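You operate a simulated robot arm through the tools that you are given. There is no shell and no other tool. Be economical: measure what you need, move in short steps, check, and stop when the job is done.

You run a simulated robot arm. Do the job below in one go: nothing can be reset, and whatever is moved stays where it is left.

TASK
Unlatch the filter housing, lift its cover and take the cartridge out.
Fine: both latches open, cover on the mat, cartridge in the red reject tray. Set down upright: orange filter cartridge.
Where things are to end (x, y in the base frame): cover of the filter housing within 0.06 m of [0.41, 0.3].
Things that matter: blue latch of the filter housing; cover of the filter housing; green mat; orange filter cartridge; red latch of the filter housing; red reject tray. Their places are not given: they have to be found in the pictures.

The check looks at the end state, three seconds after you hand in, the way a careful person would. Anything else that was tipped, shoved, dropped, spilled or broken makes it a failure. Lids that push on must go on centred and level and be pressed home; caps that screw on are set level and turned clockwise until they are tight.

THE ROBOT
A 7-joint arm with a two-finger parallel gripper, fixed in place. Base frame: the origin is at the foot of the arm, x ahead of it, y to its left, z up; the work surface is at about z = 0.88. Units: m, rad, N and s.
With the tool pointing down near the work surface it reaches from about 0.3 to 0.7 m from the base axis. Its first joint turns from -1.152 to 1.152 rad. Payload 1.57 kg.
The tool frame sits at the grasp point between the pads (the TCP): z along the fingers, y along the line on which they close. The tips reach 0.03 m beyond it. Largest opening 0.11 m; finger width 0.024, thickness 0.012; the body of the gripper, 0.048 by 0.112 m, starts 0.078 m behind the TCP.
Orientation is that of the tool frame in the base frame, as a unit quaternion [x, y, z, w]. With the fingers straight down and closing along the base's y, the tool's x points along the base's -x, its y along +y and its z along -z.

THE INTERFACE
- The arm moves only by the tool drive_tool. Its argument "plan" is a list of rows, each an object (a shift or turn left out is 0, a gripper value left out holds the last) with "xyz": the shift along the base's x, y, z in units of 50 mm (1.0 is 50 mm), a list of three; "rotation": the turn, a rotation vector about the base's x, y, z in units of 8 degrees (1.0 is 8 degrees), a list of three; "jaw": the closure in counts, from 0 (fully open) to 255 (shut). In form: [{"xyz": [dx, dy, dz], "rotation": [ax, ay, az], "jaw": jaw}, ...]. A call has 1 to 10 rows; each row shifts and turns the commanded pose from where the row before left it. A call with a number of a shift or a turn outside -1 to 1 is refused whole. Each row takes 0.2 s and may step no farther than 0.05 m and 0.15 rad from the row before; otherwise, or with a gripper value out of range, the whole call is refused. A pose out of reach is approached as far as the arm can. The call stops where the force on the tool passes 90 N (or 10 N more than at its start, if that is more) or the arm is blocked; 0.2 s more then pass. The fingers move at their own pace (about 0.108 m/s each) and stop on an object; they squeeze with about 31 N. The grip force told is the motor's: it shows also when the fingers shut on nothing. Time passes only in rows, and 0.2 s behind the last, so rows that do not move let the fingers close. It gives the time, the measured TCP pose, the force on the tool (base axes), the opening and the grip force at its end, in the units of the frame above (readings bear some noise), with the torque about the TCP (base axes, N m) and any sound that the robot's microphone picked up.
- Cameras (640 x 400 px; columns grow to the right, rows downward): "scene" is fixed at [0.1604, -0.3835, 1.4164]; the picture's right is [0.84, -0.55, 0.00], its down [-0.26, -0.39, -0.88] and it looks along [0.49, 0.74, -0.47] (base axes); focal length 231 px, centre (320, 200). "wrist" rides on the gripper at [0.07, 0.016, -0.141] in the tool frame; the picture's right is [-0.23, 0.97, 0.00], its down [-0.86, -0.20, -0.48] and it looks along [-0.47, -0.11, 0.88] (tool axes); focal length 222 px, centre (320, 200).
- capture(camera): a new picture of that camera. It takes no simulated time.
- locate(camera, pixels): there is no depth. For up to 12 entries [column, row, z] of the newest picture of that camera ("zoom" is the newest enlarged one), the place [x, y] in the base frame at which the ray of that pixel passes the height z, good to about 0.003 m. It takes no simulated time.
- inspect(camera, box): a new picture of the part [left, top, right, bottom] of that camera's present view, enlarged. It takes no simulated time.
- finish_job(): hands the job in; it is judged then, once.

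Keep the steps short. Do not move on a guess: measure, check each grasp and each placing, and mend mistakes. In all there are 80 turns and 46 pictures (those below and enlarged ones count). Leave the gripper open and the arm clear of the work at the hand-in unless told otherwise, and finish with a single line.

The tools are called after "Call:" as name(argument=value, ...) on one line, values as JSON. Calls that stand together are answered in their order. drive_tool: Moves the arm, as the interface text tells. Its arguments: {"type":"object","properties":{"plan":{"type":"array","items":{"type":"object","properties":{"xyz":{"type":"array","items":{"type":"number"}},"rotation":{"type":"array","items":{"type":"number"}},"jaw":{"type":"number"}}}}},"required":["plan"]} The other tools are called the same way: capture (camera) takes a picture; locate (camera, pixels) gives the place at which the rays of pixels pass given heights; inspect (camera, box) takes an enlarged picture of a part of a camera's view; finish_job () hands the job in.

At the start:

```text
t: 0.0
ee_pos: [0.3246, -0.1033, 1.3371]
tool_rot: [0.0, 1.0, -0.001, 0.0]
contact_force: [-0.4, 0.6, -0.4]
wrist_torque: [0.0, 0.0, 0.02]
finger_gap: 0.1102
grasp_force: 0.2
```

scene: 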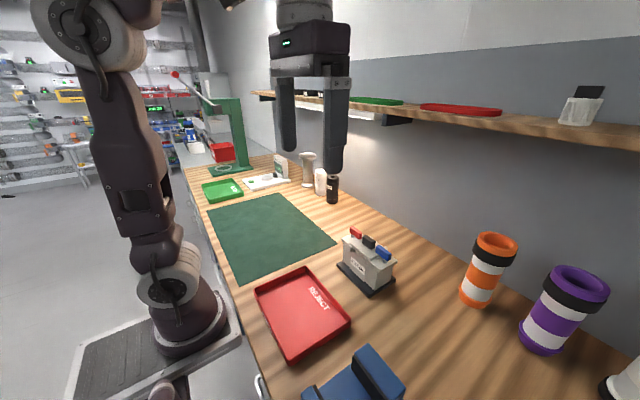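
wrist: 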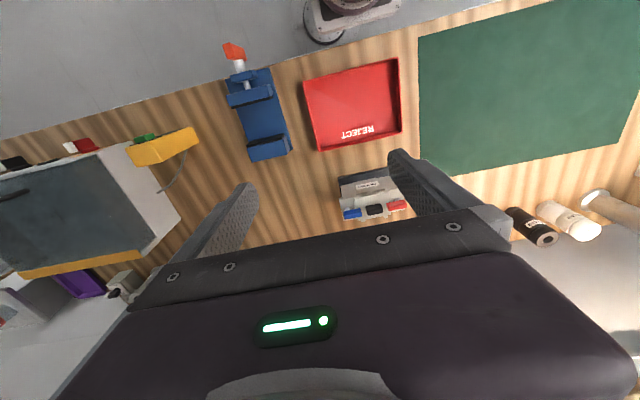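

I see the housing near scene (367,262), with red latch left, black knob in the middle, blue latch right. I will enlarge it in both views.

Call:
inspect(camera="scene", box=[320, 215, 416, 305])

Call:
inspect(camera="wrist", box=[320, 150, 432, 235])

```text
4.44 times, centred on (368, 260) of scene
```

zoom: 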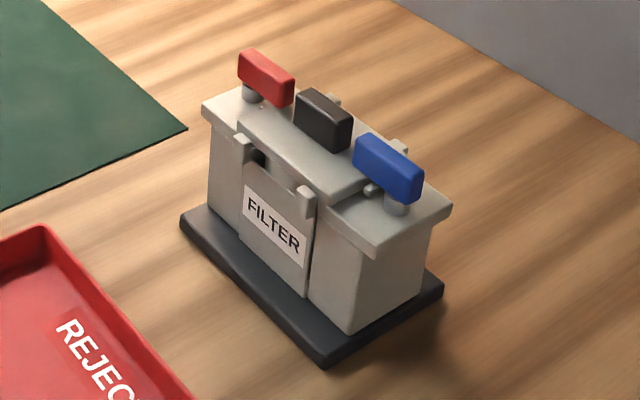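

```text
4.71 times, centred on (376, 192) of wrist
```

zoom: 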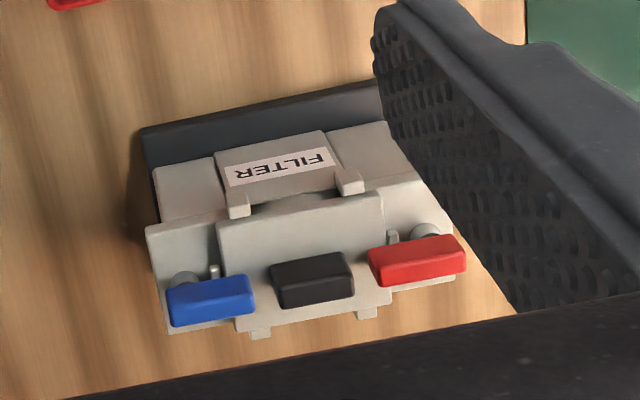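

Now I'll locate the key points of the housing, tray and mat.

Call:
locate(camera="scene", pixels=[[336.5, 265, 0.885], [368.5, 297.2, 0.885], [395.7, 280.3, 0.885], [374.3, 289.7, 0.895], [380.4, 270.1, 0.97], [380.4, 270.1, 0.99], [397.7, 261.1, 0.97], [397.7, 261.1, 0.99], [341.4, 237.9, 0.97], [341.4, 237.9, 0.99], [385, 256, 1.02], [369, 242, 1.02]])

Call:
locate(camera="wrist", pixels=[[303, 83, 0.9], [397, 60, 0.9], [402, 132, 0.9], [319, 150, 0.9], [419, 35, 0.88], [420, 176, 0.88], [352, 213, 1.01], [375, 210, 1.01], [397, 205, 1.01], [352, 213, 1.03], [375, 210, 1.03], [397, 205, 1.03]])

Call:
locate(camera="scene", pixels=[[205, 208, 0.88], [279, 194, 0.88], [336, 243, 0.88], [239, 282, 0.88], [355, 233, 1.0], [355, 233, 1.02], [369, 242, 1.0], [385, 254, 1.0], [370, 245, 0.99], [256, 288, 0.9], [349, 316, 0.9], [305, 267, 0.9]])

```text
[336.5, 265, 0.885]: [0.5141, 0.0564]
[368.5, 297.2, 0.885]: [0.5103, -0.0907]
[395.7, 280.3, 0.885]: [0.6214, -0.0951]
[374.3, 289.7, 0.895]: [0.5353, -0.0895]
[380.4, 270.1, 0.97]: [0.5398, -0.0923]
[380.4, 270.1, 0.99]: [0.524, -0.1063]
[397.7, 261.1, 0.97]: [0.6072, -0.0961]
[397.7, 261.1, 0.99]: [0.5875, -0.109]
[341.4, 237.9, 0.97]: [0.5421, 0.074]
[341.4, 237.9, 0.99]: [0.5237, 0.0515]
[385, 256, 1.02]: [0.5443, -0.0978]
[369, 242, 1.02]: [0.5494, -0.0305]
```

```text
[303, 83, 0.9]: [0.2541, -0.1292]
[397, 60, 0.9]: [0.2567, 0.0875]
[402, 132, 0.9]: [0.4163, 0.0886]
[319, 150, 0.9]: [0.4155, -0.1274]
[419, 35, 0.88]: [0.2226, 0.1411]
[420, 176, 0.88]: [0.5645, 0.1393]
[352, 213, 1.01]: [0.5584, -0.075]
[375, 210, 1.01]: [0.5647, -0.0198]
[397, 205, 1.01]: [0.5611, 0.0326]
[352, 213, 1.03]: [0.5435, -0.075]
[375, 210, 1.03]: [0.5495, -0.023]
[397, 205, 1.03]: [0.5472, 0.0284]
```

```text
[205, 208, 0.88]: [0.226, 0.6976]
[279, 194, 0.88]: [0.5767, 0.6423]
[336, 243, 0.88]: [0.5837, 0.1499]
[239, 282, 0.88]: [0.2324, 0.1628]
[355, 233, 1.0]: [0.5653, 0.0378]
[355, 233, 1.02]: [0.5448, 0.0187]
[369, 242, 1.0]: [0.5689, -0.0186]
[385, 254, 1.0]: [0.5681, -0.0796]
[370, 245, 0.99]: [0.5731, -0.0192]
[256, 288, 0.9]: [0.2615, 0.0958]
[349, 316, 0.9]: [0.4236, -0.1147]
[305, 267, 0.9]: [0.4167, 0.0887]
```

Housing is centred about (0.566, -0.019), its long axis along y; tray centre (0.335, -0.02). I move closer for a better look at the latches.

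Call:
drive_tool(plan=[{"xyz": [0.6, 0.6, -0.9]}, {"xyz": [0.6, 0.6, -0.9]}, {"xyz": [0.3, 0.4, -0.9]}, {"xyz": [0, 0, 0]}])

Call:
inspect(camera="wrist", box=[220, 110, 420, 235])

```text
refused: row 1 steps farther than a row can; nothing moved
```

```text
3.20 times, centred on (320, 172) of wrist
```

zoom: 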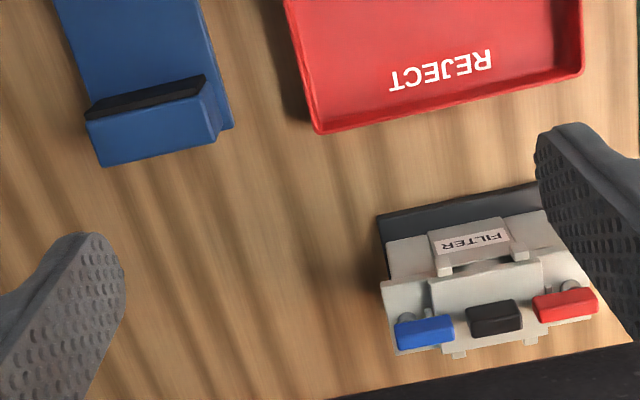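

The norm of a row must stay below 1 unit; I use smaller rows.

Call:
drive_tool(plan=[{"xyz": [0.4, 0.4, -0.7]}, {"xyz": [0.4, 0.4, -0.7]}, {"xyz": [0.4, 0.4, -0.7]}, {"xyz": [0.0, 0.4, -0.7]}, {"xyz": [0, 0, 0]}])

Call:
capture(camera="wrist")

```text
t: 1.2
ee_pos: [0.383, -0.0233, 1.1989]
tool_rot: [0.001, 1.0, 0.0, 0.0]
contact_force: [-0.8, 0.6, 0.0]
wrist_torque: [-0.03, 0.03, -0.03]
finger_gap: 0.1101
grasp_force: 0.1
```

```text
40 pictures are left
```

wrist: 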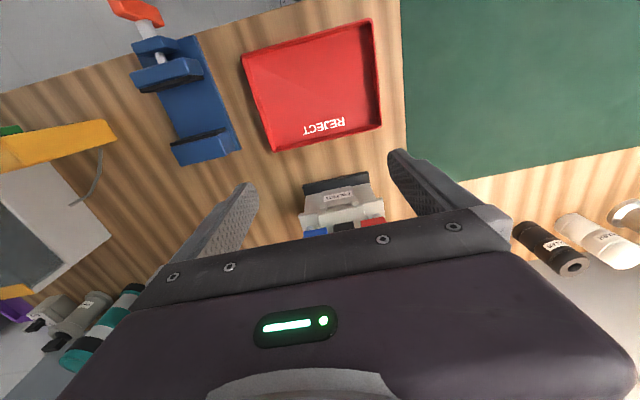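

The palm hides it; I move ahead so the housing sits higher in the picture.

Call:
drive_tool(plan=[{"xyz": [0.9, 0, 0]}, {"xyz": [0.9, 0, 0]}, {"xyz": [0.9, 0, 0]}, {"xyz": [0.6, 0, 0]}, {"xyz": [0, 0, 0]}])

Call:
inspect(camera="wrist", box=[230, 80, 410, 230])

```text
t: 2.4
ee_pos: [0.5495, -0.0234, 1.1993]
tool_rot: [0.0, 1.0, 0.0, 0.0]
contact_force: [-0.4, 0.2, -0.1]
wrist_torque: [0.0, 0.01, 0.02]
finger_gap: 0.1101
grasp_force: 0.1
```

```text
2.67 times, centred on (320, 155) of wrist
```

zoom: 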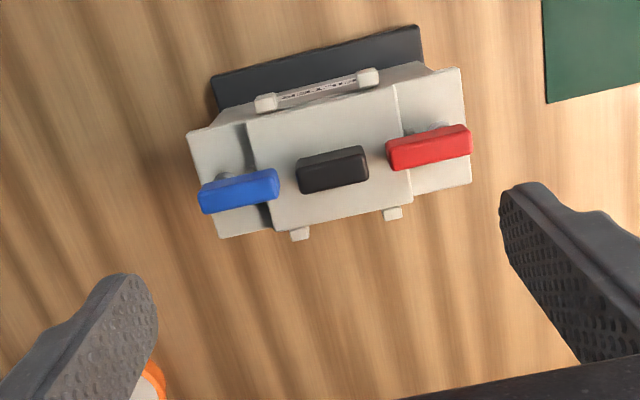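

Call:
locate(camera="zoom", pixels=[[330, 163, 1.0], [330, 163, 1.02], [200, 190, 1.01], [277, 172, 1.01], [240, 186, 1.01], [387, 145, 1.01], [469, 127, 1.01], [188, 133, 0.98], [458, 68, 0.98], [470, 183, 0.98], [247, 120, 0.98], [396, 83, 0.98]])

Call:
inspect(camera="scene", box=[340, 220, 404, 260])

```text
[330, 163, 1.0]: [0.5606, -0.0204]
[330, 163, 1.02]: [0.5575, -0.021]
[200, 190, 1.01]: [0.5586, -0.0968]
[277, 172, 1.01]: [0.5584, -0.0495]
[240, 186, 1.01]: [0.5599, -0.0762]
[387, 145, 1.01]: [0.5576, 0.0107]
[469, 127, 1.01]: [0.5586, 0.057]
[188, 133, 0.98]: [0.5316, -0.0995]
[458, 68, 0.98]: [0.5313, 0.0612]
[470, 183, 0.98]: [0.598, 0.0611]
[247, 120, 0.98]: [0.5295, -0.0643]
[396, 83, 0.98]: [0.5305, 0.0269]
```

```text
10.00 times, centred on (372, 240) of scene
```

zoom: 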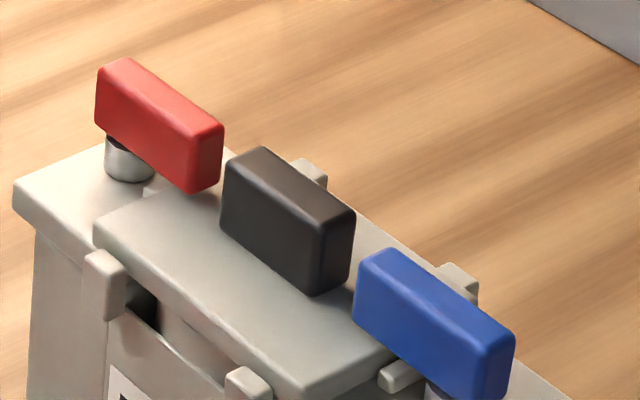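

The bars' pivots sit near their outer ends, with stop pegs on the -x side, so the inner ends should swing to +x. I measure bar heights: top faces in this zoom.

Call:
locate(camera="zoom", pixels=[[290, 188, 1.0], [290, 188, 1.01], [290, 188, 1.02], [435, 295, 1.0], [435, 295, 1.01], [435, 295, 1.02], [165, 100, 1.01], [165, 100, 1.02], [128, 165, 0.98], [438, 390, 0.98], [95, 215, 0.98], [305, 395, 0.98]])

Call:
inspect(camera="wrist", box=[265, 110, 385, 180])

```text
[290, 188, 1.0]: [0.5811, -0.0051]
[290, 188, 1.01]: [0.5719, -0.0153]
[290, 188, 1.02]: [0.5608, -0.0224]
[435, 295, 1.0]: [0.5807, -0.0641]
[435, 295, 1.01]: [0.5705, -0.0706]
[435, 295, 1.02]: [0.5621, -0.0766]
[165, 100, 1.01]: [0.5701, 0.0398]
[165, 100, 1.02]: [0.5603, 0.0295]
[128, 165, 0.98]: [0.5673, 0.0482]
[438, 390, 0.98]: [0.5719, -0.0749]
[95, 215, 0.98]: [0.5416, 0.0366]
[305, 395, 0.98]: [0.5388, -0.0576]
```

```text
5.33 times, centred on (325, 145) of wrist
```

zoom: 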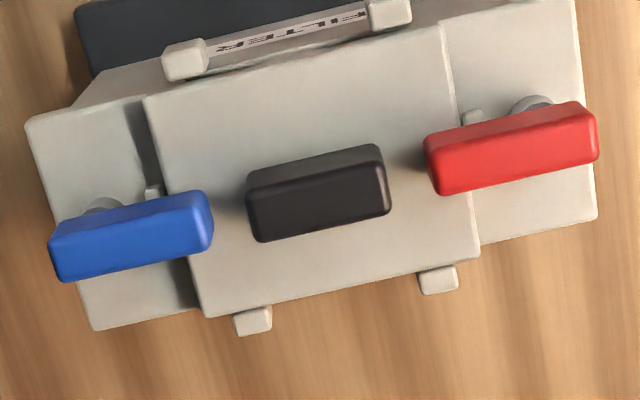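

Bar tops are at z≈1.02, pivots at about (0.563, -0.081) blue and (0.563, 0.041) red. I will grip each bar over its pivot and turn the tool. First yaw +90° while moving over blue.

Call:
drive_tool(plan=[{"xyz": [0.027, -0.115, 0], "rotation": [0, 0, 1]}, {"xyz": [0.027, -0.115, 0], "rotation": [0, 0, 1]}, {"xyz": [0.027, -0.115, 0], "rotation": [0, 0, 1]}, {"xyz": [0.027, -0.115, 0], "rotation": [0, 0, 1]}, {"xyz": [0.027, -0.115, 0], "rotation": [0, 0, 1]}, {"xyz": [0.027, -0.115, 0], "rotation": [0, 0, 1]}, {"xyz": [0.027, -0.115, 0], "rotation": [0, 0, 1]}, {"xyz": [0.027, -0.115, 0], "rotation": [0, 0, 1]}, {"xyz": [0.027, -0.115, 0], "rotation": [0, 0, 1]}, {"xyz": [0.027, -0.115, 0], "rotation": [0, 0, 1]}])

Call:
drive_tool(plan=[{"rotation": [0, 0, 0.625]}, {"rotation": [0, 0, 0.625]}, {"xyz": [0, 0, -0.8], "jaw": 110}, {"xyz": [0, 0, -0.8]}, {"xyz": [0, 0, 0]}])

Call:
capture(camera="wrist")

```text
t: 4.6
ee_pos: [0.5637, -0.0811, 1.199]
tool_rot: [-0.644, 0.765, 0.0, 0.0]
contact_force: [-0.3, 0.6, 0.3]
wrist_torque: [0.02, 0.04, 0.01]
finger_gap: 0.11
grasp_force: 0.1
```

```text
t: 5.8
ee_pos: [0.5632, -0.0812, 1.1192]
tool_rot: [-0.707, 0.707, 0.0, 0.001]
contact_force: [-0.5, -0.7, -0.6]
wrist_torque: [0.01, 0.01, -0.01]
finger_gap: 0.0628
grasp_force: 0.1
```

```text
36 pictures are left
```

wrist: 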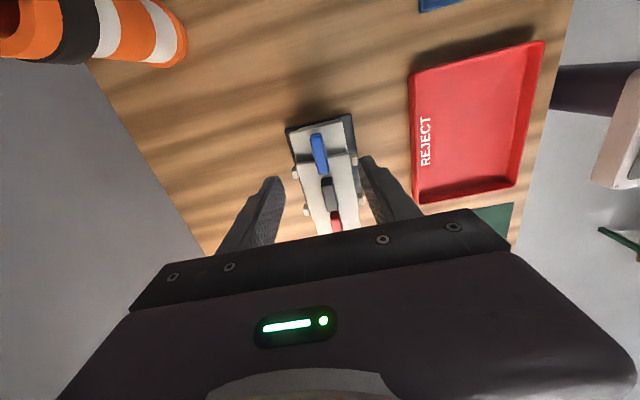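

Bar is between the fingers in view. I descend to TCP z 1.027 and look.

Call:
drive_tool(plan=[{"xyz": [0, 0, -0.6]}, {"xyz": [0, 0, -0.6]}, {"xyz": [0, 0, -0.4]}, {"xyz": [0, 0, -0.24]}, {"xyz": [0, 0, 0]}])

Call:
inspect(camera="wrist", box=[220, 90, 420, 230])

Call:
inspect(camera="scene", box=[320, 200, 416, 290])

```text
t: 7.0
ee_pos: [0.564, -0.0809, 1.0258]
tool_rot: [-0.707, 0.707, 0.0, 0.0]
contact_force: [-0.8, -0.6, 0.1]
wrist_torque: [0.01, 0.02, -0.02]
finger_gap: 0.0623
grasp_force: 0.0
```

```text
2.86 times, centred on (320, 160) of wrist
```

zoom: 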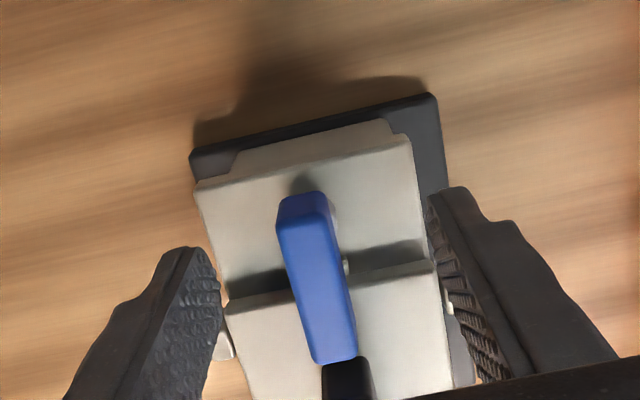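

```text
4.44 times, centred on (368, 245) of scene
```

zoom: 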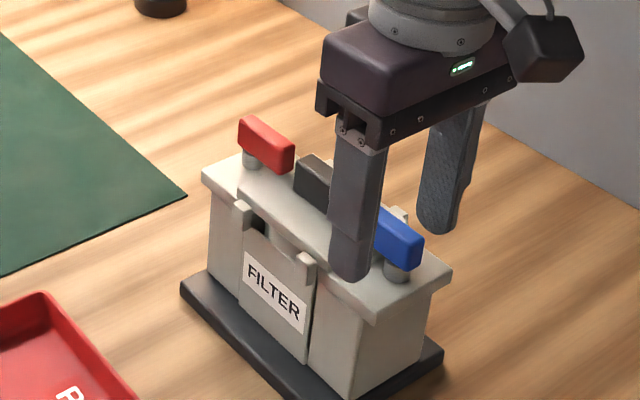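

The peg is on the -x side (zoom 345,265), confirming the turn: clockwise. Fingers straddle the bar; I close.

Call:
drive_tool(plan=[{"jaw": 255}, {}, {}, {}])

```text
t: 8.0
ee_pos: [0.565, -0.0823, 1.0258]
tool_rot: [0.707, -0.707, 0.001, -0.001]
contact_force: [22.8, -2.1, -7.4]
wrist_torque: [0.08, -0.24, 0.12]
finger_gap: 0.0141
grasp_force: 31.0
```

Gripped (14 mm), with +22.8 N side force: bar centre is slightly to +x. I ease +x 2 mm.

Call:
drive_tool(plan=[{"xyz": [0.04, 0, 0]}, {}])

```text
t: 8.6
ee_pos: [0.5657, -0.0805, 1.026]
tool_rot: [0.707, -0.707, -0.001, 0.001]
contact_force: [3.5, 0.4, 2.4]
wrist_torque: [0.0, -0.14, 0.04]
finger_gap: 0.0137
grasp_force: 30.4
```

Side force is nearly gone. I turn clockwise 16° and read the torque.

Call:
drive_tool(plan=[{"rotation": [0, 0, -1]}, {"rotation": [0, 0, -1]}, {}])

```text
t: 9.4
ee_pos: [0.5656, -0.08, 1.0265]
tool_rot: [-0.601, 0.799, 0.0, -0.001]
contact_force: [2.7, 3.9, -2.4]
wrist_torque: [-0.06, -0.44, 1.23]
finger_gap: 0.0202
grasp_force: 33.6
```

Gap grew to 20 mm with 1.2 N m: the bar is barely turning. I look before continuing.

Call:
inspect(camera="wrist", box=[220, 90, 420, 230])

Call:
inspect(camera="scene", box=[350, 230, 410, 270])

```text
2.86 times, centred on (320, 160) of wrist
```

zoom: 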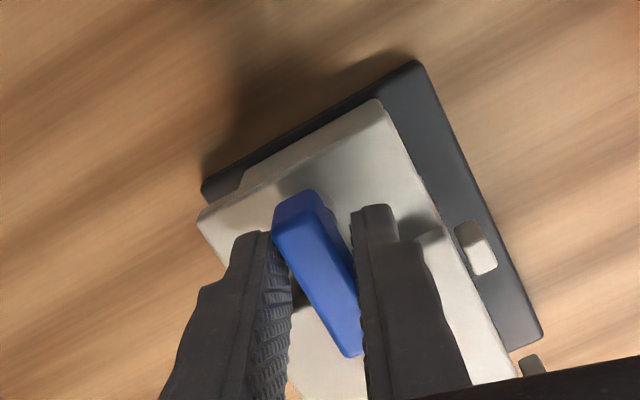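

```text
10.00 times, centred on (380, 250) of scene
```

zoom: 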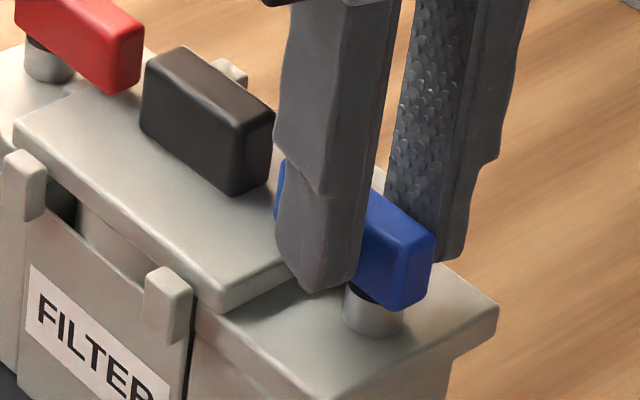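

The bar has not turned. I rotate back and test the other way gently to compare resistance.

Call:
drive_tool(plan=[{"rotation": [0, 0, 1]}, {"rotation": [0, 0, 1]}, {}])

Call:
drive_tool(plan=[{"rotation": [0, 0, 1]}, {"rotation": [0, 0, 0.5]}, {}])

```text
t: 10.2
ee_pos: [0.5648, -0.0816, 1.0258]
tool_rot: [-0.707, 0.707, 0.0, 0.0]
contact_force: [0.9, -2.2, -2.6]
wrist_torque: [-0.11, -0.08, 0.0]
finger_gap: 0.0137
grasp_force: 29.8
```

```text
t: 11.0
ee_pos: [0.5635, -0.083, 1.0258]
tool_rot: [0.777, -0.63, 0.0, 0.0]
contact_force: [-6.3, -4.0, -5.6]
wrist_torque: [-0.65, -0.16, -0.03]
finger_gap: 0.0139
grasp_force: 30.2
```

It turns freely counter-clockwise (torque ≈0, gap still 14 mm). I continue that way in steps.

Call:
drive_tool(plan=[{"rotation": [0, 0, 1]}, {"rotation": [0, 0, 1]}, {"rotation": [0, 0, 1]}, {}])

Call:
inspect(camera="scene", box=[340, 220, 420, 280])

```text
t: 12.0
ee_pos: [0.5638, -0.084, 1.0268]
tool_rot: [0.891, -0.454, -0.002, 0.003]
contact_force: [-28.4, -13.4, -13.3]
wrist_torque: [-0.52, -0.14, -0.13]
finger_gap: 0.0139
grasp_force: 30.2
```

```text
6.67 times, centred on (380, 250) of scene
```

zoom: 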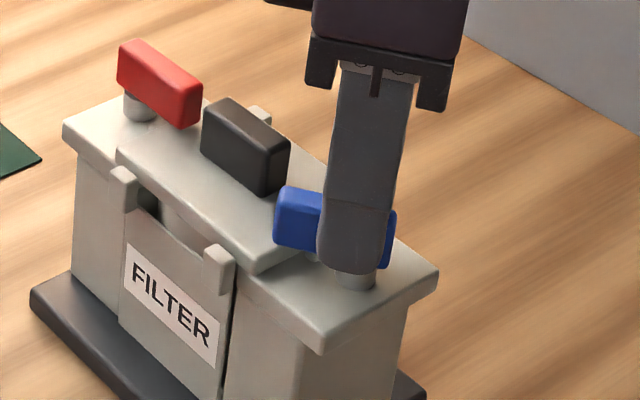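

It is turning. Side force (-28, -13) N: I shift the tool toward it and keep turning.

Call:
drive_tool(plan=[{"xyz": [-0.05, -0.03, 0]}, {"rotation": [0, 0, 1]}, {"rotation": [0, 0, 1]}, {}])

```text
t: 13.0
ee_pos: [0.5612, -0.0836, 1.0256]
tool_rot: [0.946, -0.325, -0.001, 0.001]
contact_force: [-17.0, -12.5, -15.8]
wrist_torque: [-0.25, 0.31, -0.03]
finger_gap: 0.0137
grasp_force: 30.0
```

Call:
drive_tool(plan=[{"xyz": [-0.03, -0.03, 0]}, {"rotation": [0, 0, 1]}, {"rotation": [0, 0, 1]}, {}])

```text
t: 14.0
ee_pos: [0.5613, -0.0849, 1.0263]
tool_rot: [0.982, -0.191, 0.0, 0.0]
contact_force: [-6.9, -6.7, -10.4]
wrist_torque: [-0.31, -0.27, -0.04]
finger_gap: 0.0141
grasp_force: 29.7
```

Call:
drive_tool(plan=[{"rotation": [0, 0, 1]}, {"rotation": [0, 0, 1]}, {"rotation": [0, 0, 0.75]}, {}])

Call:
inspect(camera="scene", box=[340, 220, 420, 280])

```text
t: 15.0
ee_pos: [0.5616, -0.0863, 1.0277]
tool_rot: [1.0, 0.0, 0.0, 0.0]
contact_force: [-3.4, -16.7, -5.8]
wrist_torque: [-0.26, -0.42, -0.06]
finger_gap: 0.014
grasp_force: 30.2
```

```text
6.67 times, centred on (380, 250) of scene
```

zoom: 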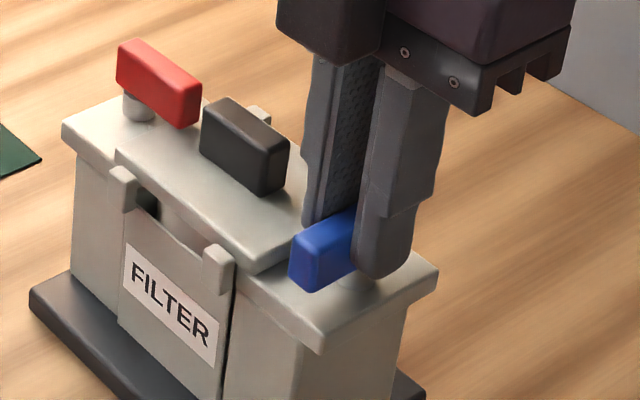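

Blue bar is turned 90°, clear of the cover. I release a little and lift.

Call:
drive_tool(plan=[{"jaw": 155}, {}, {}, {"xyz": [0, 0, 0.8]}, {"xyz": [0, 0, 0.8]}, {"xyz": [0, 0, 0.8]}, {}])

Call:
inspect(camera="scene", box=[340, 220, 420, 280])

```text
t: 16.6
ee_pos: [0.563, -0.0839, 1.148]
tool_rot: [1.0, 0.0, 0.001, 0.0]
contact_force: [-0.1, 0.2, -0.1]
wrist_torque: [0.01, -0.05, -0.01]
finger_gap: 0.0431
grasp_force: 0.0
```

```text
6.67 times, centred on (380, 250) of scene
```

zoom: 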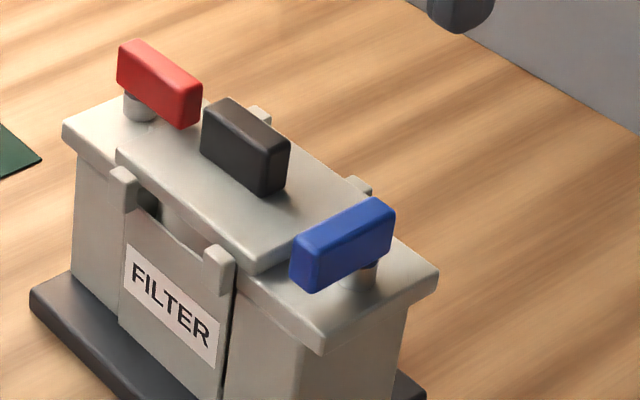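

Blue is open, nothing else moved. Now yaw -90° and move over the red pivot (0.565, 0.045).

Call:
drive_tool(plan=[{"xyz": [0.004, 0.258, 0], "rotation": [0, 0, -1]}, {"xyz": [0.004, 0.258, 0], "rotation": [0, 0, -1]}, {"xyz": [0.004, 0.258, 0], "rotation": [0, 0, -1]}, {"xyz": [0.004, 0.258, 0], "rotation": [0, 0, -1]}, {"xyz": [0.004, 0.258, 0], "rotation": [0, 0, -1]}, {"xyz": [0.004, 0.258, 0], "rotation": [0, 0, -1]}, {"xyz": [0.004, 0.258, 0], "rotation": [0, 0, -1]}, {"xyz": [0.004, 0.258, 0], "rotation": [0, 0, -1]}, {"xyz": [0.004, 0.258, 0], "rotation": [0, 0, -1]}, {"xyz": [0.004, 0.258, 0], "rotation": [0, 0, -1]}])

Call:
drive_tool(plan=[{"rotation": [0, 0, -0.625], "jaw": 140}, {"rotation": [0, 0, -0.625]}, {"xyz": [0, 0, -0.8]}, {"xyz": [0, 0, -0.8]}, {}])

Call:
inspect(camera="scene", box=[320, 190, 416, 270])

Call:
inspect(camera="wrist", box=[220, 90, 420, 230])

```text
t: 18.8
ee_pos: [0.5632, 0.0449, 1.1471]
tool_rot: [0.766, -0.643, 0.001, 0.0]
contact_force: [0.3, 0.6, -0.2]
wrist_torque: [0.0, 0.02, 0.0]
finger_gap: 0.0431
grasp_force: 0.1
```

```text
t: 20.0
ee_pos: [0.5626, 0.0446, 1.0672]
tool_rot: [-0.707, 0.707, -0.001, 0.001]
contact_force: [0.4, -0.5, -0.6]
wrist_torque: [-0.02, 0.0, 0.0]
finger_gap: 0.0496
grasp_force: 0.2
```

```text
5.00 times, centred on (368, 230) of scene
```

zoom: 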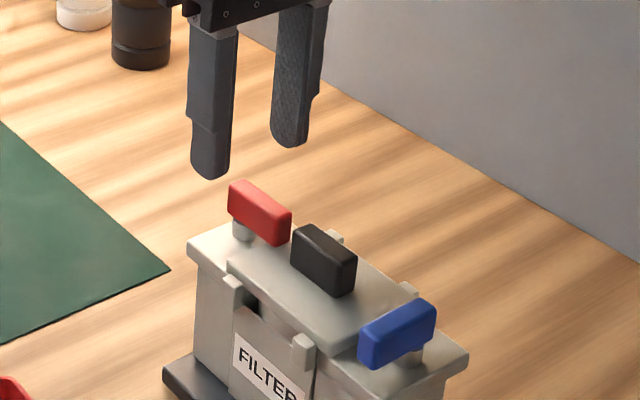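

```text
2.86 times, centred on (320, 160) of wrist
```

zoom: 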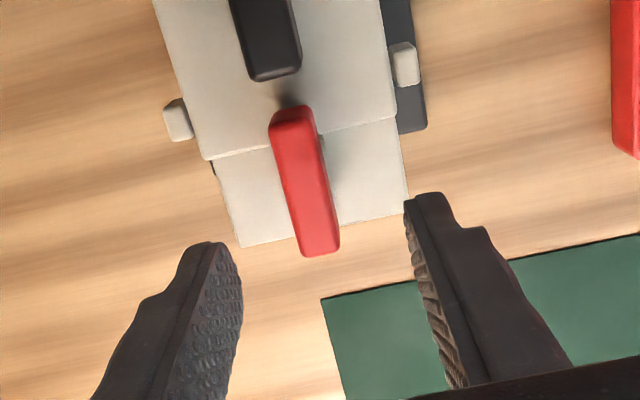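

Straddling red. I nudge +x 3 mm, descend 41 mm, and close.

Call:
drive_tool(plan=[{"xyz": [0.06, 0, -0.4]}, {"xyz": [0, 0, -0.42]}, {"jaw": 255}, {}, {}, {}])

```text
t: 21.4
ee_pos: [0.5643, 0.044, 1.0257]
tool_rot: [-0.707, 0.707, 0.0, 0.0]
contact_force: [-14.9, -0.7, 2.2]
wrist_torque: [-0.19, 0.2, 0.03]
finger_gap: 0.0139
grasp_force: 30.4
```

Gripped; I ease -x 1.5 mm and test a small clockwise turn.

Call:
drive_tool(plan=[{"xyz": [-0.03, 0, 0]}, {"rotation": [0, 0, -0.75]}, {"rotation": [0, 0, -0.75]}, {}])

```text
t: 22.4
ee_pos: [0.5645, 0.0441, 1.026]
tool_rot: [-0.629, 0.777, -0.001, 0.0]
contact_force: [-1.8, 2.0, 4.1]
wrist_torque: [-0.34, 0.23, 0.03]
finger_gap: 0.0139
grasp_force: 29.8
```

It turns freely clockwise. I continue.

Call:
drive_tool(plan=[{"rotation": [0, 0, -1]}, {"rotation": [0, 0, -1]}, {"rotation": [0, 0, -1]}, {}])

```text
t: 23.4
ee_pos: [0.5652, 0.0459, 1.0257]
tool_rot: [-0.453, 0.891, 0.0, 0.0]
contact_force: [-6.1, 3.7, 12.4]
wrist_torque: [0.41, -0.01, 0.01]
finger_gap: 0.0141
grasp_force: 30.0
```

Call:
drive_tool(plan=[{"xyz": [-0.02, 0.01, 0], "rotation": [0, 0, -1]}, {"rotation": [0, 0, -1]}, {"rotation": [0, 0, -1]}, {}])

Call:
drive_tool(plan=[{"rotation": [0, 0, -1]}, {"rotation": [0, 0, -1]}, {"rotation": [0, 0, -1]}, {"rotation": [0, 0, -0.75]}, {}])

Call:
inspect(camera="scene", box=[320, 200, 416, 280])

```text
t: 24.4
ee_pos: [0.5643, 0.0458, 1.0257]
tool_rot: [-0.258, 0.966, 0.0, 0.001]
contact_force: [3.4, 6.4, 17.4]
wrist_torque: [0.1, 0.03, -0.02]
finger_gap: 0.0137
grasp_force: 30.5
```

```text
t: 25.6
ee_pos: [0.5638, 0.0454, 1.0258]
tool_rot: [0.001, 1.0, 0.0, 0.001]
contact_force: [8.0, 11.1, 13.2]
wrist_torque: [0.18, -0.93, 0.02]
finger_gap: 0.0139
grasp_force: 29.8
```

```text
5.00 times, centred on (368, 240) of scene
```

zoom: 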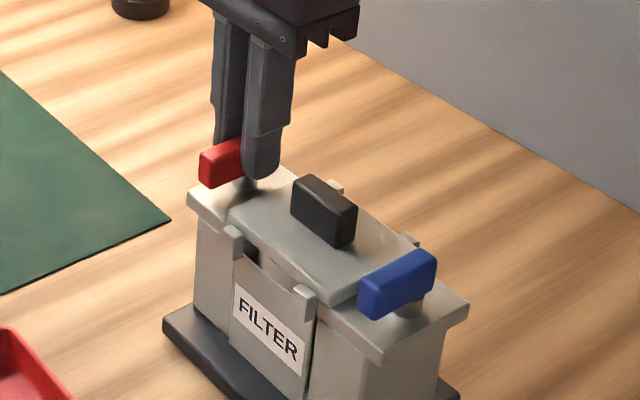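

Red is open too. Release, lift, and move above the handle at (0.5655, -0.0195) with a 62 mm opening.

Call:
drive_tool(plan=[{"jaw": 155}, {}, {}, {"xyz": [0, 0, 0.8]}, {"xyz": [0, 0, 0.8]}, {"xyz": [0.03, -0.65, 0], "jaw": 110}, {"xyz": [0.03, -0.65, 0]}, {}])

Call:
inspect(camera="wrist", box=[230, 80, 410, 230])

```text
t: 27.4
ee_pos: [0.5679, -0.0196, 1.1066]
tool_rot: [0.0, 1.0, 0.0, 0.0]
contact_force: [-0.3, -0.3, 0.8]
wrist_torque: [0.01, -0.04, -0.04]
finger_gap: 0.0629
grasp_force: 0.1
```

```text
2.67 times, centred on (320, 155) of wrist
```

zoom: 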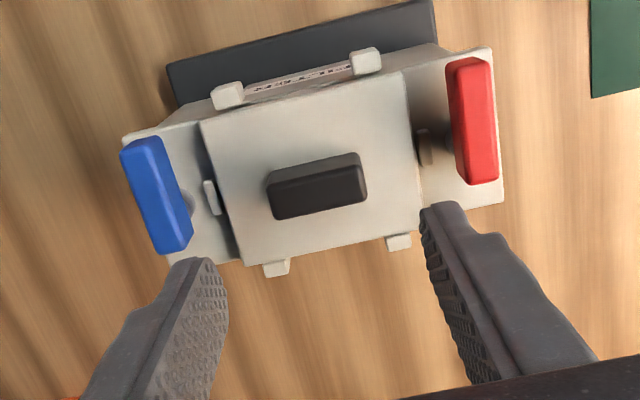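

Both latches open. I check the handle centre and cover edges from this view.

Call:
locate(camera="zoom", pixels=[[319, 190, 1.02], [271, 207, 1.02], [366, 182, 1.02], [200, 122, 0.985], [402, 72, 0.985], [243, 264, 0.985], [425, 220, 0.985], [365, 62, 0.985], [229, 95, 0.985]])

```text
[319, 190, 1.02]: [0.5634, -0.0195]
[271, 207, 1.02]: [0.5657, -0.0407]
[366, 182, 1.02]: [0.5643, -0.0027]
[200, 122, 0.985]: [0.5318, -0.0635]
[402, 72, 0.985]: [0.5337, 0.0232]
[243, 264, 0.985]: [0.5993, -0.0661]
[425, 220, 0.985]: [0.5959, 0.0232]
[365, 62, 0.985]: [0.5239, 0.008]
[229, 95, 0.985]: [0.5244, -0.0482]
```

Shift 3 mm -x, descend to 1.026 and close on the handle.

Call:
drive_tool(plan=[{"xyz": [-0.05, -0.01, -0.8]}, {"xyz": [0, 0, -0.5]}, {"xyz": [0, 0, -0.32]}, {}, {"jaw": 255}, {}, {}])

```text
t: 29.0
ee_pos: [0.5638, -0.0202, 1.0253]
tool_rot: [0.0, 1.0, 0.0, 0.0]
contact_force: [0.3, -0.3, 0.1]
wrist_torque: [0.02, -0.02, 0.0]
finger_gap: 0.0393
grasp_force: 30.9
```

Gripped at 39 mm with almost no side force. Lift slowly.

Call:
drive_tool(plan=[{"xyz": [0, 0, 0.2]}, {"xyz": [0, 0, 0.3]}, {"xyz": [0, 0, 0.5]}, {"xyz": [0, 0, 0.8]}, {}])

Call:
capture(camera="scene")

```text
t: 30.2
ee_pos: [0.5649, -0.0209, 1.1155]
tool_rot: [0.0, 1.0, 0.0, 0.0]
contact_force: [-0.2, 0.2, -1.3]
wrist_torque: [0.01, 0.0, -0.02]
finger_gap: 0.0393
grasp_force: 31.3
```

```text
24 pictures are left
```

scene: 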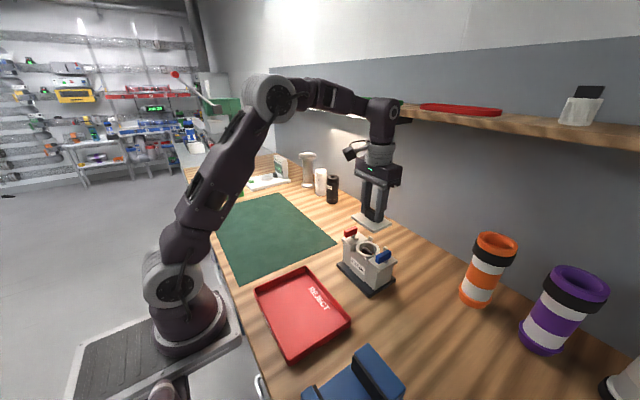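

Cover is lifted and level. I carry it over the mat to (0.41, 0.30).

Call:
drive_tool(plan=[{"xyz": [0, 0, 0.4]}, {"xyz": [-0.344, 0.713, 0]}, {"xyz": [-0.344, 0.713, 0]}, {"xyz": [-0.344, 0.713, 0]}, {"xyz": [-0.344, 0.713, 0]}, {"xyz": [-0.344, 0.713, 0]}, {"xyz": [-0.344, 0.713, 0]}, {"xyz": [-0.344, 0.713, 0]}, {"xyz": [-0.344, 0.713, 0]}, {"xyz": [-0.344, 0.713, 0]}])

Call:
inspect(camera="scene", box=[200, 150, 360, 280])

```text
t: 32.4
ee_pos: [0.4083, 0.2998, 1.1336]
tool_rot: [0.001, 1.0, -0.001, -0.001]
contact_force: [-0.5, 0.2, -1.7]
wrist_torque: [0.0, 0.0, -0.01]
finger_gap: 0.0393
grasp_force: 31.7
```

```text
3.08 times, centred on (280, 215) of scene
```

zoom: 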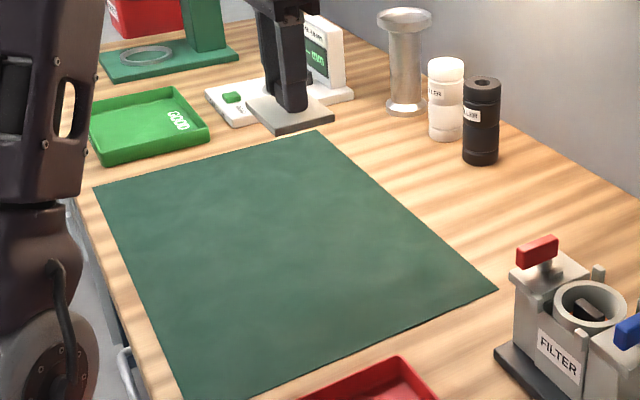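

Cover is a flat plate. I descend to TCP 0.96 first, then feel down.

Call:
drive_tool(plan=[{"xyz": [0.02, 0, -0.8]}, {"xyz": [0, 0, -0.8]}, {"xyz": [0, 0, -0.8]}, {"xyz": [0, 0, -0.6]}, {"xyz": [0, 0, -0.4]}, {}])

Call:
inspect(camera="scene", box=[200, 150, 360, 280])

```text
t: 33.8
ee_pos: [0.4083, 0.2995, 0.9645]
tool_rot: [0.0, 1.0, 0.0, 0.001]
contact_force: [1.0, 0.2, -1.1]
wrist_torque: [0.01, 0.04, -0.01]
finger_gap: 0.0394
grasp_force: 31.0
```

```text
3.08 times, centred on (280, 215) of scene
```

zoom: 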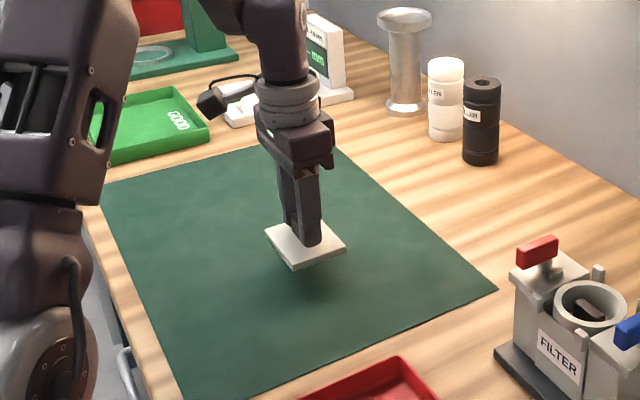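

Still some gap. I lower in small steps.

Call:
drive_tool(plan=[{"xyz": [0, 0, -0.2]}, {"xyz": [0, 0, -0.14]}, {}])

Call:
drive_tool(plan=[{"xyz": [0, 0, -0.08]}, {}])

Call:
drive_tool(plan=[{"xyz": [0, 0, -0.06]}, {}])

```text
t: 34.6
ee_pos: [0.409, 0.3002, 0.947]
tool_rot: [0.0, 1.0, -0.001, 0.0]
contact_force: [-0.3, 1.1, -0.8]
wrist_torque: [0.01, 0.05, -0.02]
finger_gap: 0.0393
grasp_force: 30.7
```

```text
t: 35.2
ee_pos: [0.41, 0.2988, 0.9444]
tool_rot: [0.0, 1.0, 0.0, 0.0]
contact_force: [0.0, 0.6, -1.0]
wrist_torque: [-0.01, 0.01, 0.02]
finger_gap: 0.0393
grasp_force: 31.7
```

```text
t: 35.8
ee_pos: [0.4107, 0.3007, 0.9405]
tool_rot: [0.0, 1.0, 0.001, 0.0]
contact_force: [0.1, 0.1, -1.2]
wrist_torque: [0.01, -0.01, -0.01]
finger_gap: 0.0389
grasp_force: 30.8
```

Call:
drive_tool(plan=[{"xyz": [0, 0, -0.06]}, {}])

Call:
drive_tool(plan=[{"xyz": [0, 0, -0.05]}, {}])

Call:
inspect(camera="scene", box=[250, 190, 300, 222])

```text
t: 36.4
ee_pos: [0.41, 0.2996, 0.9367]
tool_rot: [0.0, 1.0, 0.0, -0.001]
contact_force: [-0.3, 0.6, -1.4]
wrist_torque: [-0.01, 0.0, 0.02]
finger_gap: 0.0392
grasp_force: 30.5
```

```text
t: 37.0
ee_pos: [0.4089, 0.2995, 0.9344]
tool_rot: [-0.001, 1.0, 0.001, 0.0]
contact_force: [0.4, -0.5, -0.7]
wrist_torque: [-0.03, 0.01, 0.02]
finger_gap: 0.0394
grasp_force: 30.9
```

```text
12.50 times, centred on (275, 206) of scene
```

zoom: 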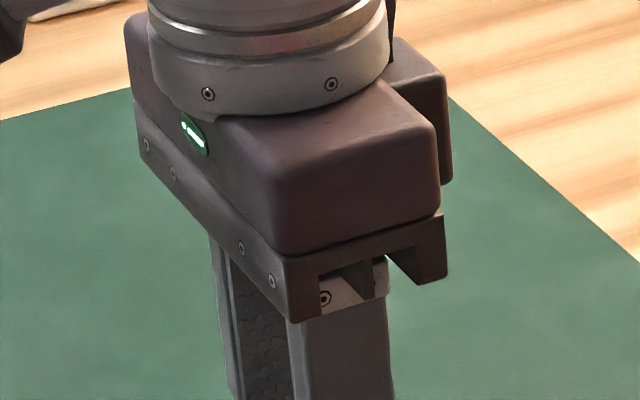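

Call:
inspect(camera="scene", box=[250, 210, 310, 250])

Call:
drive_tool(plan=[{"xyz": [0, 0, -0.05]}, {}])

```text
10.00 times, centred on (280, 230) of scene
```

zoom: 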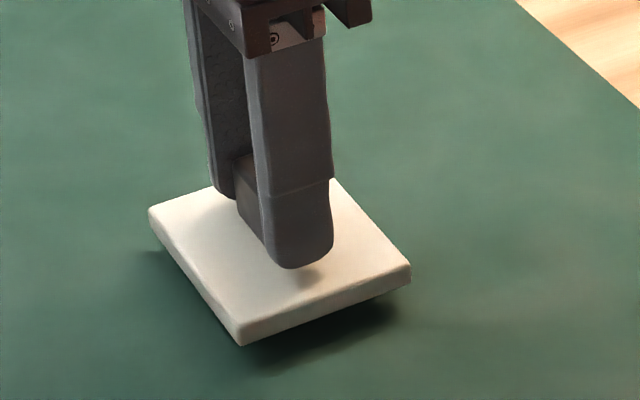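

```text
t: 37.6
ee_pos: [0.4096, 0.3001, 0.932]
tool_rot: [0.0, 1.0, 0.001, -0.001]
contact_force: [0.8, 0.7, -1.0]
wrist_torque: [0.01, 0.02, 0.01]
finger_gap: 0.0392
grasp_force: 31.0
```

A small shadow gap was still there; keep lowering.

Call:
drive_tool(plan=[{"xyz": [0, 0, -0.04]}, {}])

Call:
drive_tool(plan=[{"xyz": [0, 0, -0.04]}, {}])

Call:
drive_tool(plan=[{"xyz": [0, 0, -0.04]}, {}])

```text
t: 38.2
ee_pos: [0.4103, 0.3, 0.9295]
tool_rot: [0.0, 1.0, 0.0, 0.0]
contact_force: [0.6, 0.3, -0.7]
wrist_torque: [-0.01, -0.03, 0.01]
finger_gap: 0.0392
grasp_force: 31.2
```

```text
t: 38.8
ee_pos: [0.4097, 0.3001, 0.9283]
tool_rot: [0.0, 1.0, 0.001, 0.0]
contact_force: [-0.2, 0.1, -0.7]
wrist_torque: [0.03, 0.02, 0.0]
finger_gap: 0.0392
grasp_force: 31.3
```

```text
t: 39.4
ee_pos: [0.4097, 0.3013, 0.9268]
tool_rot: [0.001, 1.0, 0.0, 0.0]
contact_force: [-0.3, 0.1, -0.8]
wrist_torque: [0.0, -0.03, -0.01]
finger_gap: 0.0393
grasp_force: 30.8
```

Call:
drive_tool(plan=[{"xyz": [0, 0, -0.04]}, {}])

Call:
inspect(camera="scene", box=[250, 210, 310, 250])

```text
t: 40.0
ee_pos: [0.4105, 0.2993, 0.923]
tool_rot: [0.0, 1.0, 0.0, 0.0]
contact_force: [-0.3, -1.1, -0.9]
wrist_torque: [0.02, -0.02, 0.04]
finger_gap: 0.0393
grasp_force: 31.2
```

```text
10.00 times, centred on (280, 230) of scene
```

zoom: 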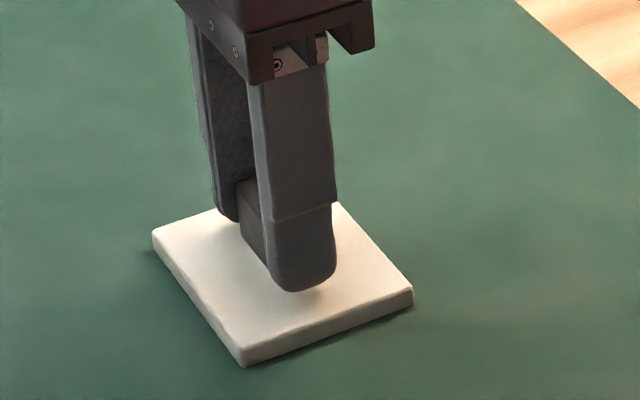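

Almost down. Two more 1.5 mm steps.

Call:
drive_tool(plan=[{"xyz": [0, 0, -0.03]}, {}])

Call:
drive_tool(plan=[{"xyz": [0, 0, -0.03]}, {}])

```text
t: 40.6
ee_pos: [0.4103, 0.3007, 0.9256]
tool_rot: [0.0, 1.0, 0.001, 0.0]
contact_force: [-4.0, -2.9, 25.7]
wrist_torque: [-0.15, 0.15, 0.02]
finger_gap: 0.0392
grasp_force: 30.9
```

```text
t: 41.2
ee_pos: [0.4103, 0.2998, 0.922]
tool_rot: [0.0, 1.0, 0.001, 0.001]
contact_force: [-0.2, -2.7, 26.1]
wrist_torque: [-0.13, -0.07, -0.04]
finger_gap: 0.0392
grasp_force: 30.7
```

Contact with the mat (26 N). Release and lift straight up.

Call:
drive_tool(plan=[{"xyz": [0, 0, 0.03]}, {"jaw": 110}, {}, {}, {"xyz": [0, 0, 0.5]}, {"xyz": [0, 0, 0.9]}, {"xyz": [0, 0, 0.9]}, {"xyz": [0, 0, 0.9]}, {"xyz": [0, 0, 0.9]}, {"xyz": [0, 0, 0.9]}])

Call:
drive_tool(plan=[{"xyz": [0.344, -0.713, 0], "jaw": 0}, {"xyz": [0.344, -0.713, 0]}, {"xyz": [0.344, -0.713, 0]}, {"xyz": [0.344, -0.713, 0]}, {"xyz": [0.344, -0.713, 0]}, {"xyz": [0.344, -0.713, 0]}, {"xyz": [0.344, -0.713, 0]}, {"xyz": [0.344, -0.713, 0]}, {"xyz": [0.344, -0.713, 0]}, {}])

Call:
capture(camera="scene")

Call:
inspect(camera="wrist", box=[230, 80, 410, 230])

```text
t: 43.4
ee_pos: [0.4104, 0.3004, 1.1728]
tool_rot: [0.0, 1.0, 0.0, 0.001]
contact_force: [0.1, 0.4, 0.1]
wrist_torque: [0.02, 0.02, 0.0]
finger_gap: 0.0625
grasp_force: 0.1
```

```text
t: 45.6
ee_pos: [0.5661, -0.0209, 1.1725]
tool_rot: [0.001, 1.0, 0.0, 0.0]
contact_force: [0.1, -0.5, -0.1]
wrist_torque: [-0.02, -0.01, 0.01]
finger_gap: 0.1098
grasp_force: 0.0
```

```text
18 pictures are left
```

scene: 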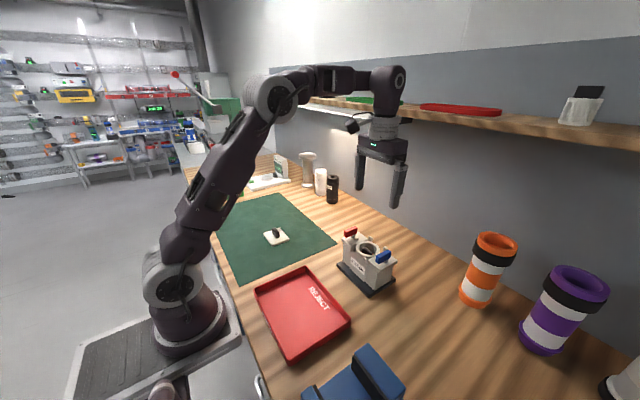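

```text
2.67 times, centred on (320, 155) of wrist
```

zoom: 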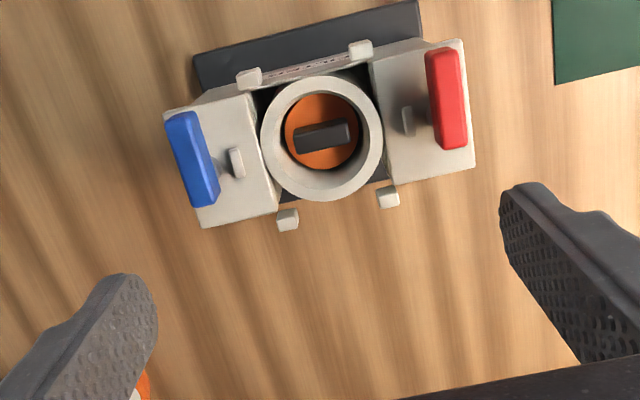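

Cover sits well on the mat. The orange cartridge with a black grip bar is in the round bore. I measure it from both cameras.

Call:
locate(camera="zoom", pixels=[[295, 140, 0.97], [349, 128, 0.97], [322, 134, 0.97], [262, 140, 0.975], [383, 137, 0.975], [318, 76, 0.975], [323, 200, 0.975], [285, 130, 0.96], [362, 130, 0.96], [322, 134, 0.99], [320, 138, 0.975]])

Call:
inspect(camera="scene", box=[340, 225, 396, 265])

```text
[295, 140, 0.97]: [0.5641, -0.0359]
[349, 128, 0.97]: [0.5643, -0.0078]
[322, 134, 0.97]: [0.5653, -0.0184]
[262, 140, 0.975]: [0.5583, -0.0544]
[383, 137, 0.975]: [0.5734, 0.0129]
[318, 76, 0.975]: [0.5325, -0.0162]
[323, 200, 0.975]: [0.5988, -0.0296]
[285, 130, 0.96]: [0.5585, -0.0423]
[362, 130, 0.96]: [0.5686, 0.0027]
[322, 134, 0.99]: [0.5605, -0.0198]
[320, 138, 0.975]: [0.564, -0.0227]
```

```text
10.00 times, centred on (368, 245) of scene
```

zoom: 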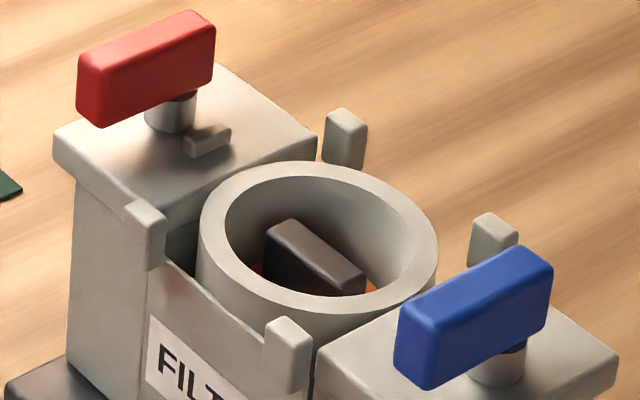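

Call:
locate(camera="zoom", pixels=[[315, 255, 0.95], [315, 255, 0.96], [315, 255, 0.97], [315, 255, 0.98], [319, 235, 0.97], [319, 235, 0.98], [319, 235, 0.99], [225, 225, 0.98], [415, 245, 0.98], [200, 225, 0.98], [437, 250, 0.98]])

Call:
inspect(camera="wrist", box=[295, 105, 345, 160])

```text
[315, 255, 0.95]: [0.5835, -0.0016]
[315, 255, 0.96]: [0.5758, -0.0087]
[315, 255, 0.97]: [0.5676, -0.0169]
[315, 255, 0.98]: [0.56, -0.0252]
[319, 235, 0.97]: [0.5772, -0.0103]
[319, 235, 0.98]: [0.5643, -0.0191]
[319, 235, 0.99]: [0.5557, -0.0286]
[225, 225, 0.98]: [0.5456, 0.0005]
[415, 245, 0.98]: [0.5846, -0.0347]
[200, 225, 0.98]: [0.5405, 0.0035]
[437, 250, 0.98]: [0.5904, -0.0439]
```

```text
7.27 times, centred on (320, 132) of wrist
```

zoom: 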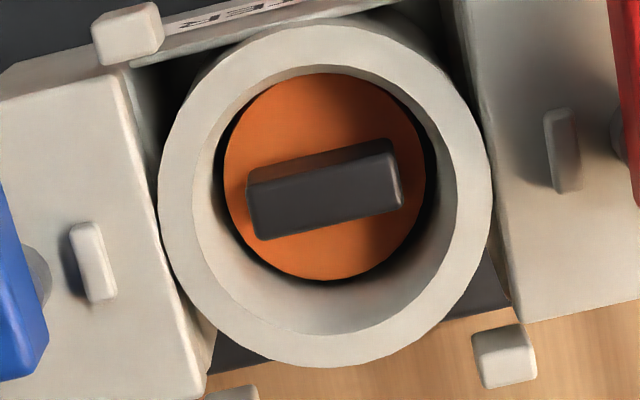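

Call:
locate(camera="zoom", pixels=[[327, 188, 0.971], [253, 213, 0.971], [402, 170, 0.971], [250, 185, 0.971], [390, 150, 0.971], [265, 240, 0.971], [402, 203, 0.971], [158, 200, 0.979], [492, 180, 0.979], [320, 17, 0.979], [327, 366, 0.979]])

Call:
drive_tool(plan=[{"rotation": [0, 0, 1], "jaw": 205}, {"rotation": [0, 0, 1]}, {"rotation": [0, 0, 1]}, {"rotation": [0, 0, 1]}, {"rotation": [0, 0, 1]}, {"rotation": [0, 0, 1]}, {"rotation": [0, 0, 1]}, {"rotation": [0, 0, 1]}, {"rotation": [0, 0, 1]}, {"rotation": [0, 0, 1]}])

Call:
drive_tool(plan=[{"rotation": [0, 0, 0.625]}, {"rotation": [0, 0, 0.625]}, {}])

```text
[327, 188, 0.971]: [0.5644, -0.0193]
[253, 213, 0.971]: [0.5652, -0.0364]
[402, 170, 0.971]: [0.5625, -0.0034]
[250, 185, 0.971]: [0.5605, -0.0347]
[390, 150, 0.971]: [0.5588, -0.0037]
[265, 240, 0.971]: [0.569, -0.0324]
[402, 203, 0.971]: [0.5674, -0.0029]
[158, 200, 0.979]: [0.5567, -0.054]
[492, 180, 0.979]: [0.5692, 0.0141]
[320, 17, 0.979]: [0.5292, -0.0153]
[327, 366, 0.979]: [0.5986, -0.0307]
```

```text
t: 47.8
ee_pos: [0.5644, -0.0213, 1.1724]
tool_rot: [-0.643, 0.765, 0.0, 0.0]
contact_force: [0.0, 0.0, -0.6]
wrist_torque: [-0.02, 0.0, 0.0]
finger_gap: 0.0216
grasp_force: 0.0
```

```text
t: 48.6
ee_pos: [0.5649, -0.0207, 1.1726]
tool_rot: [0.707, -0.707, 0.0, 0.0]
contact_force: [-0.1, -0.5, 0.6]
wrist_torque: [0.01, 0.01, 0.01]
finger_gap: 0.0217
grasp_force: 0.0
```

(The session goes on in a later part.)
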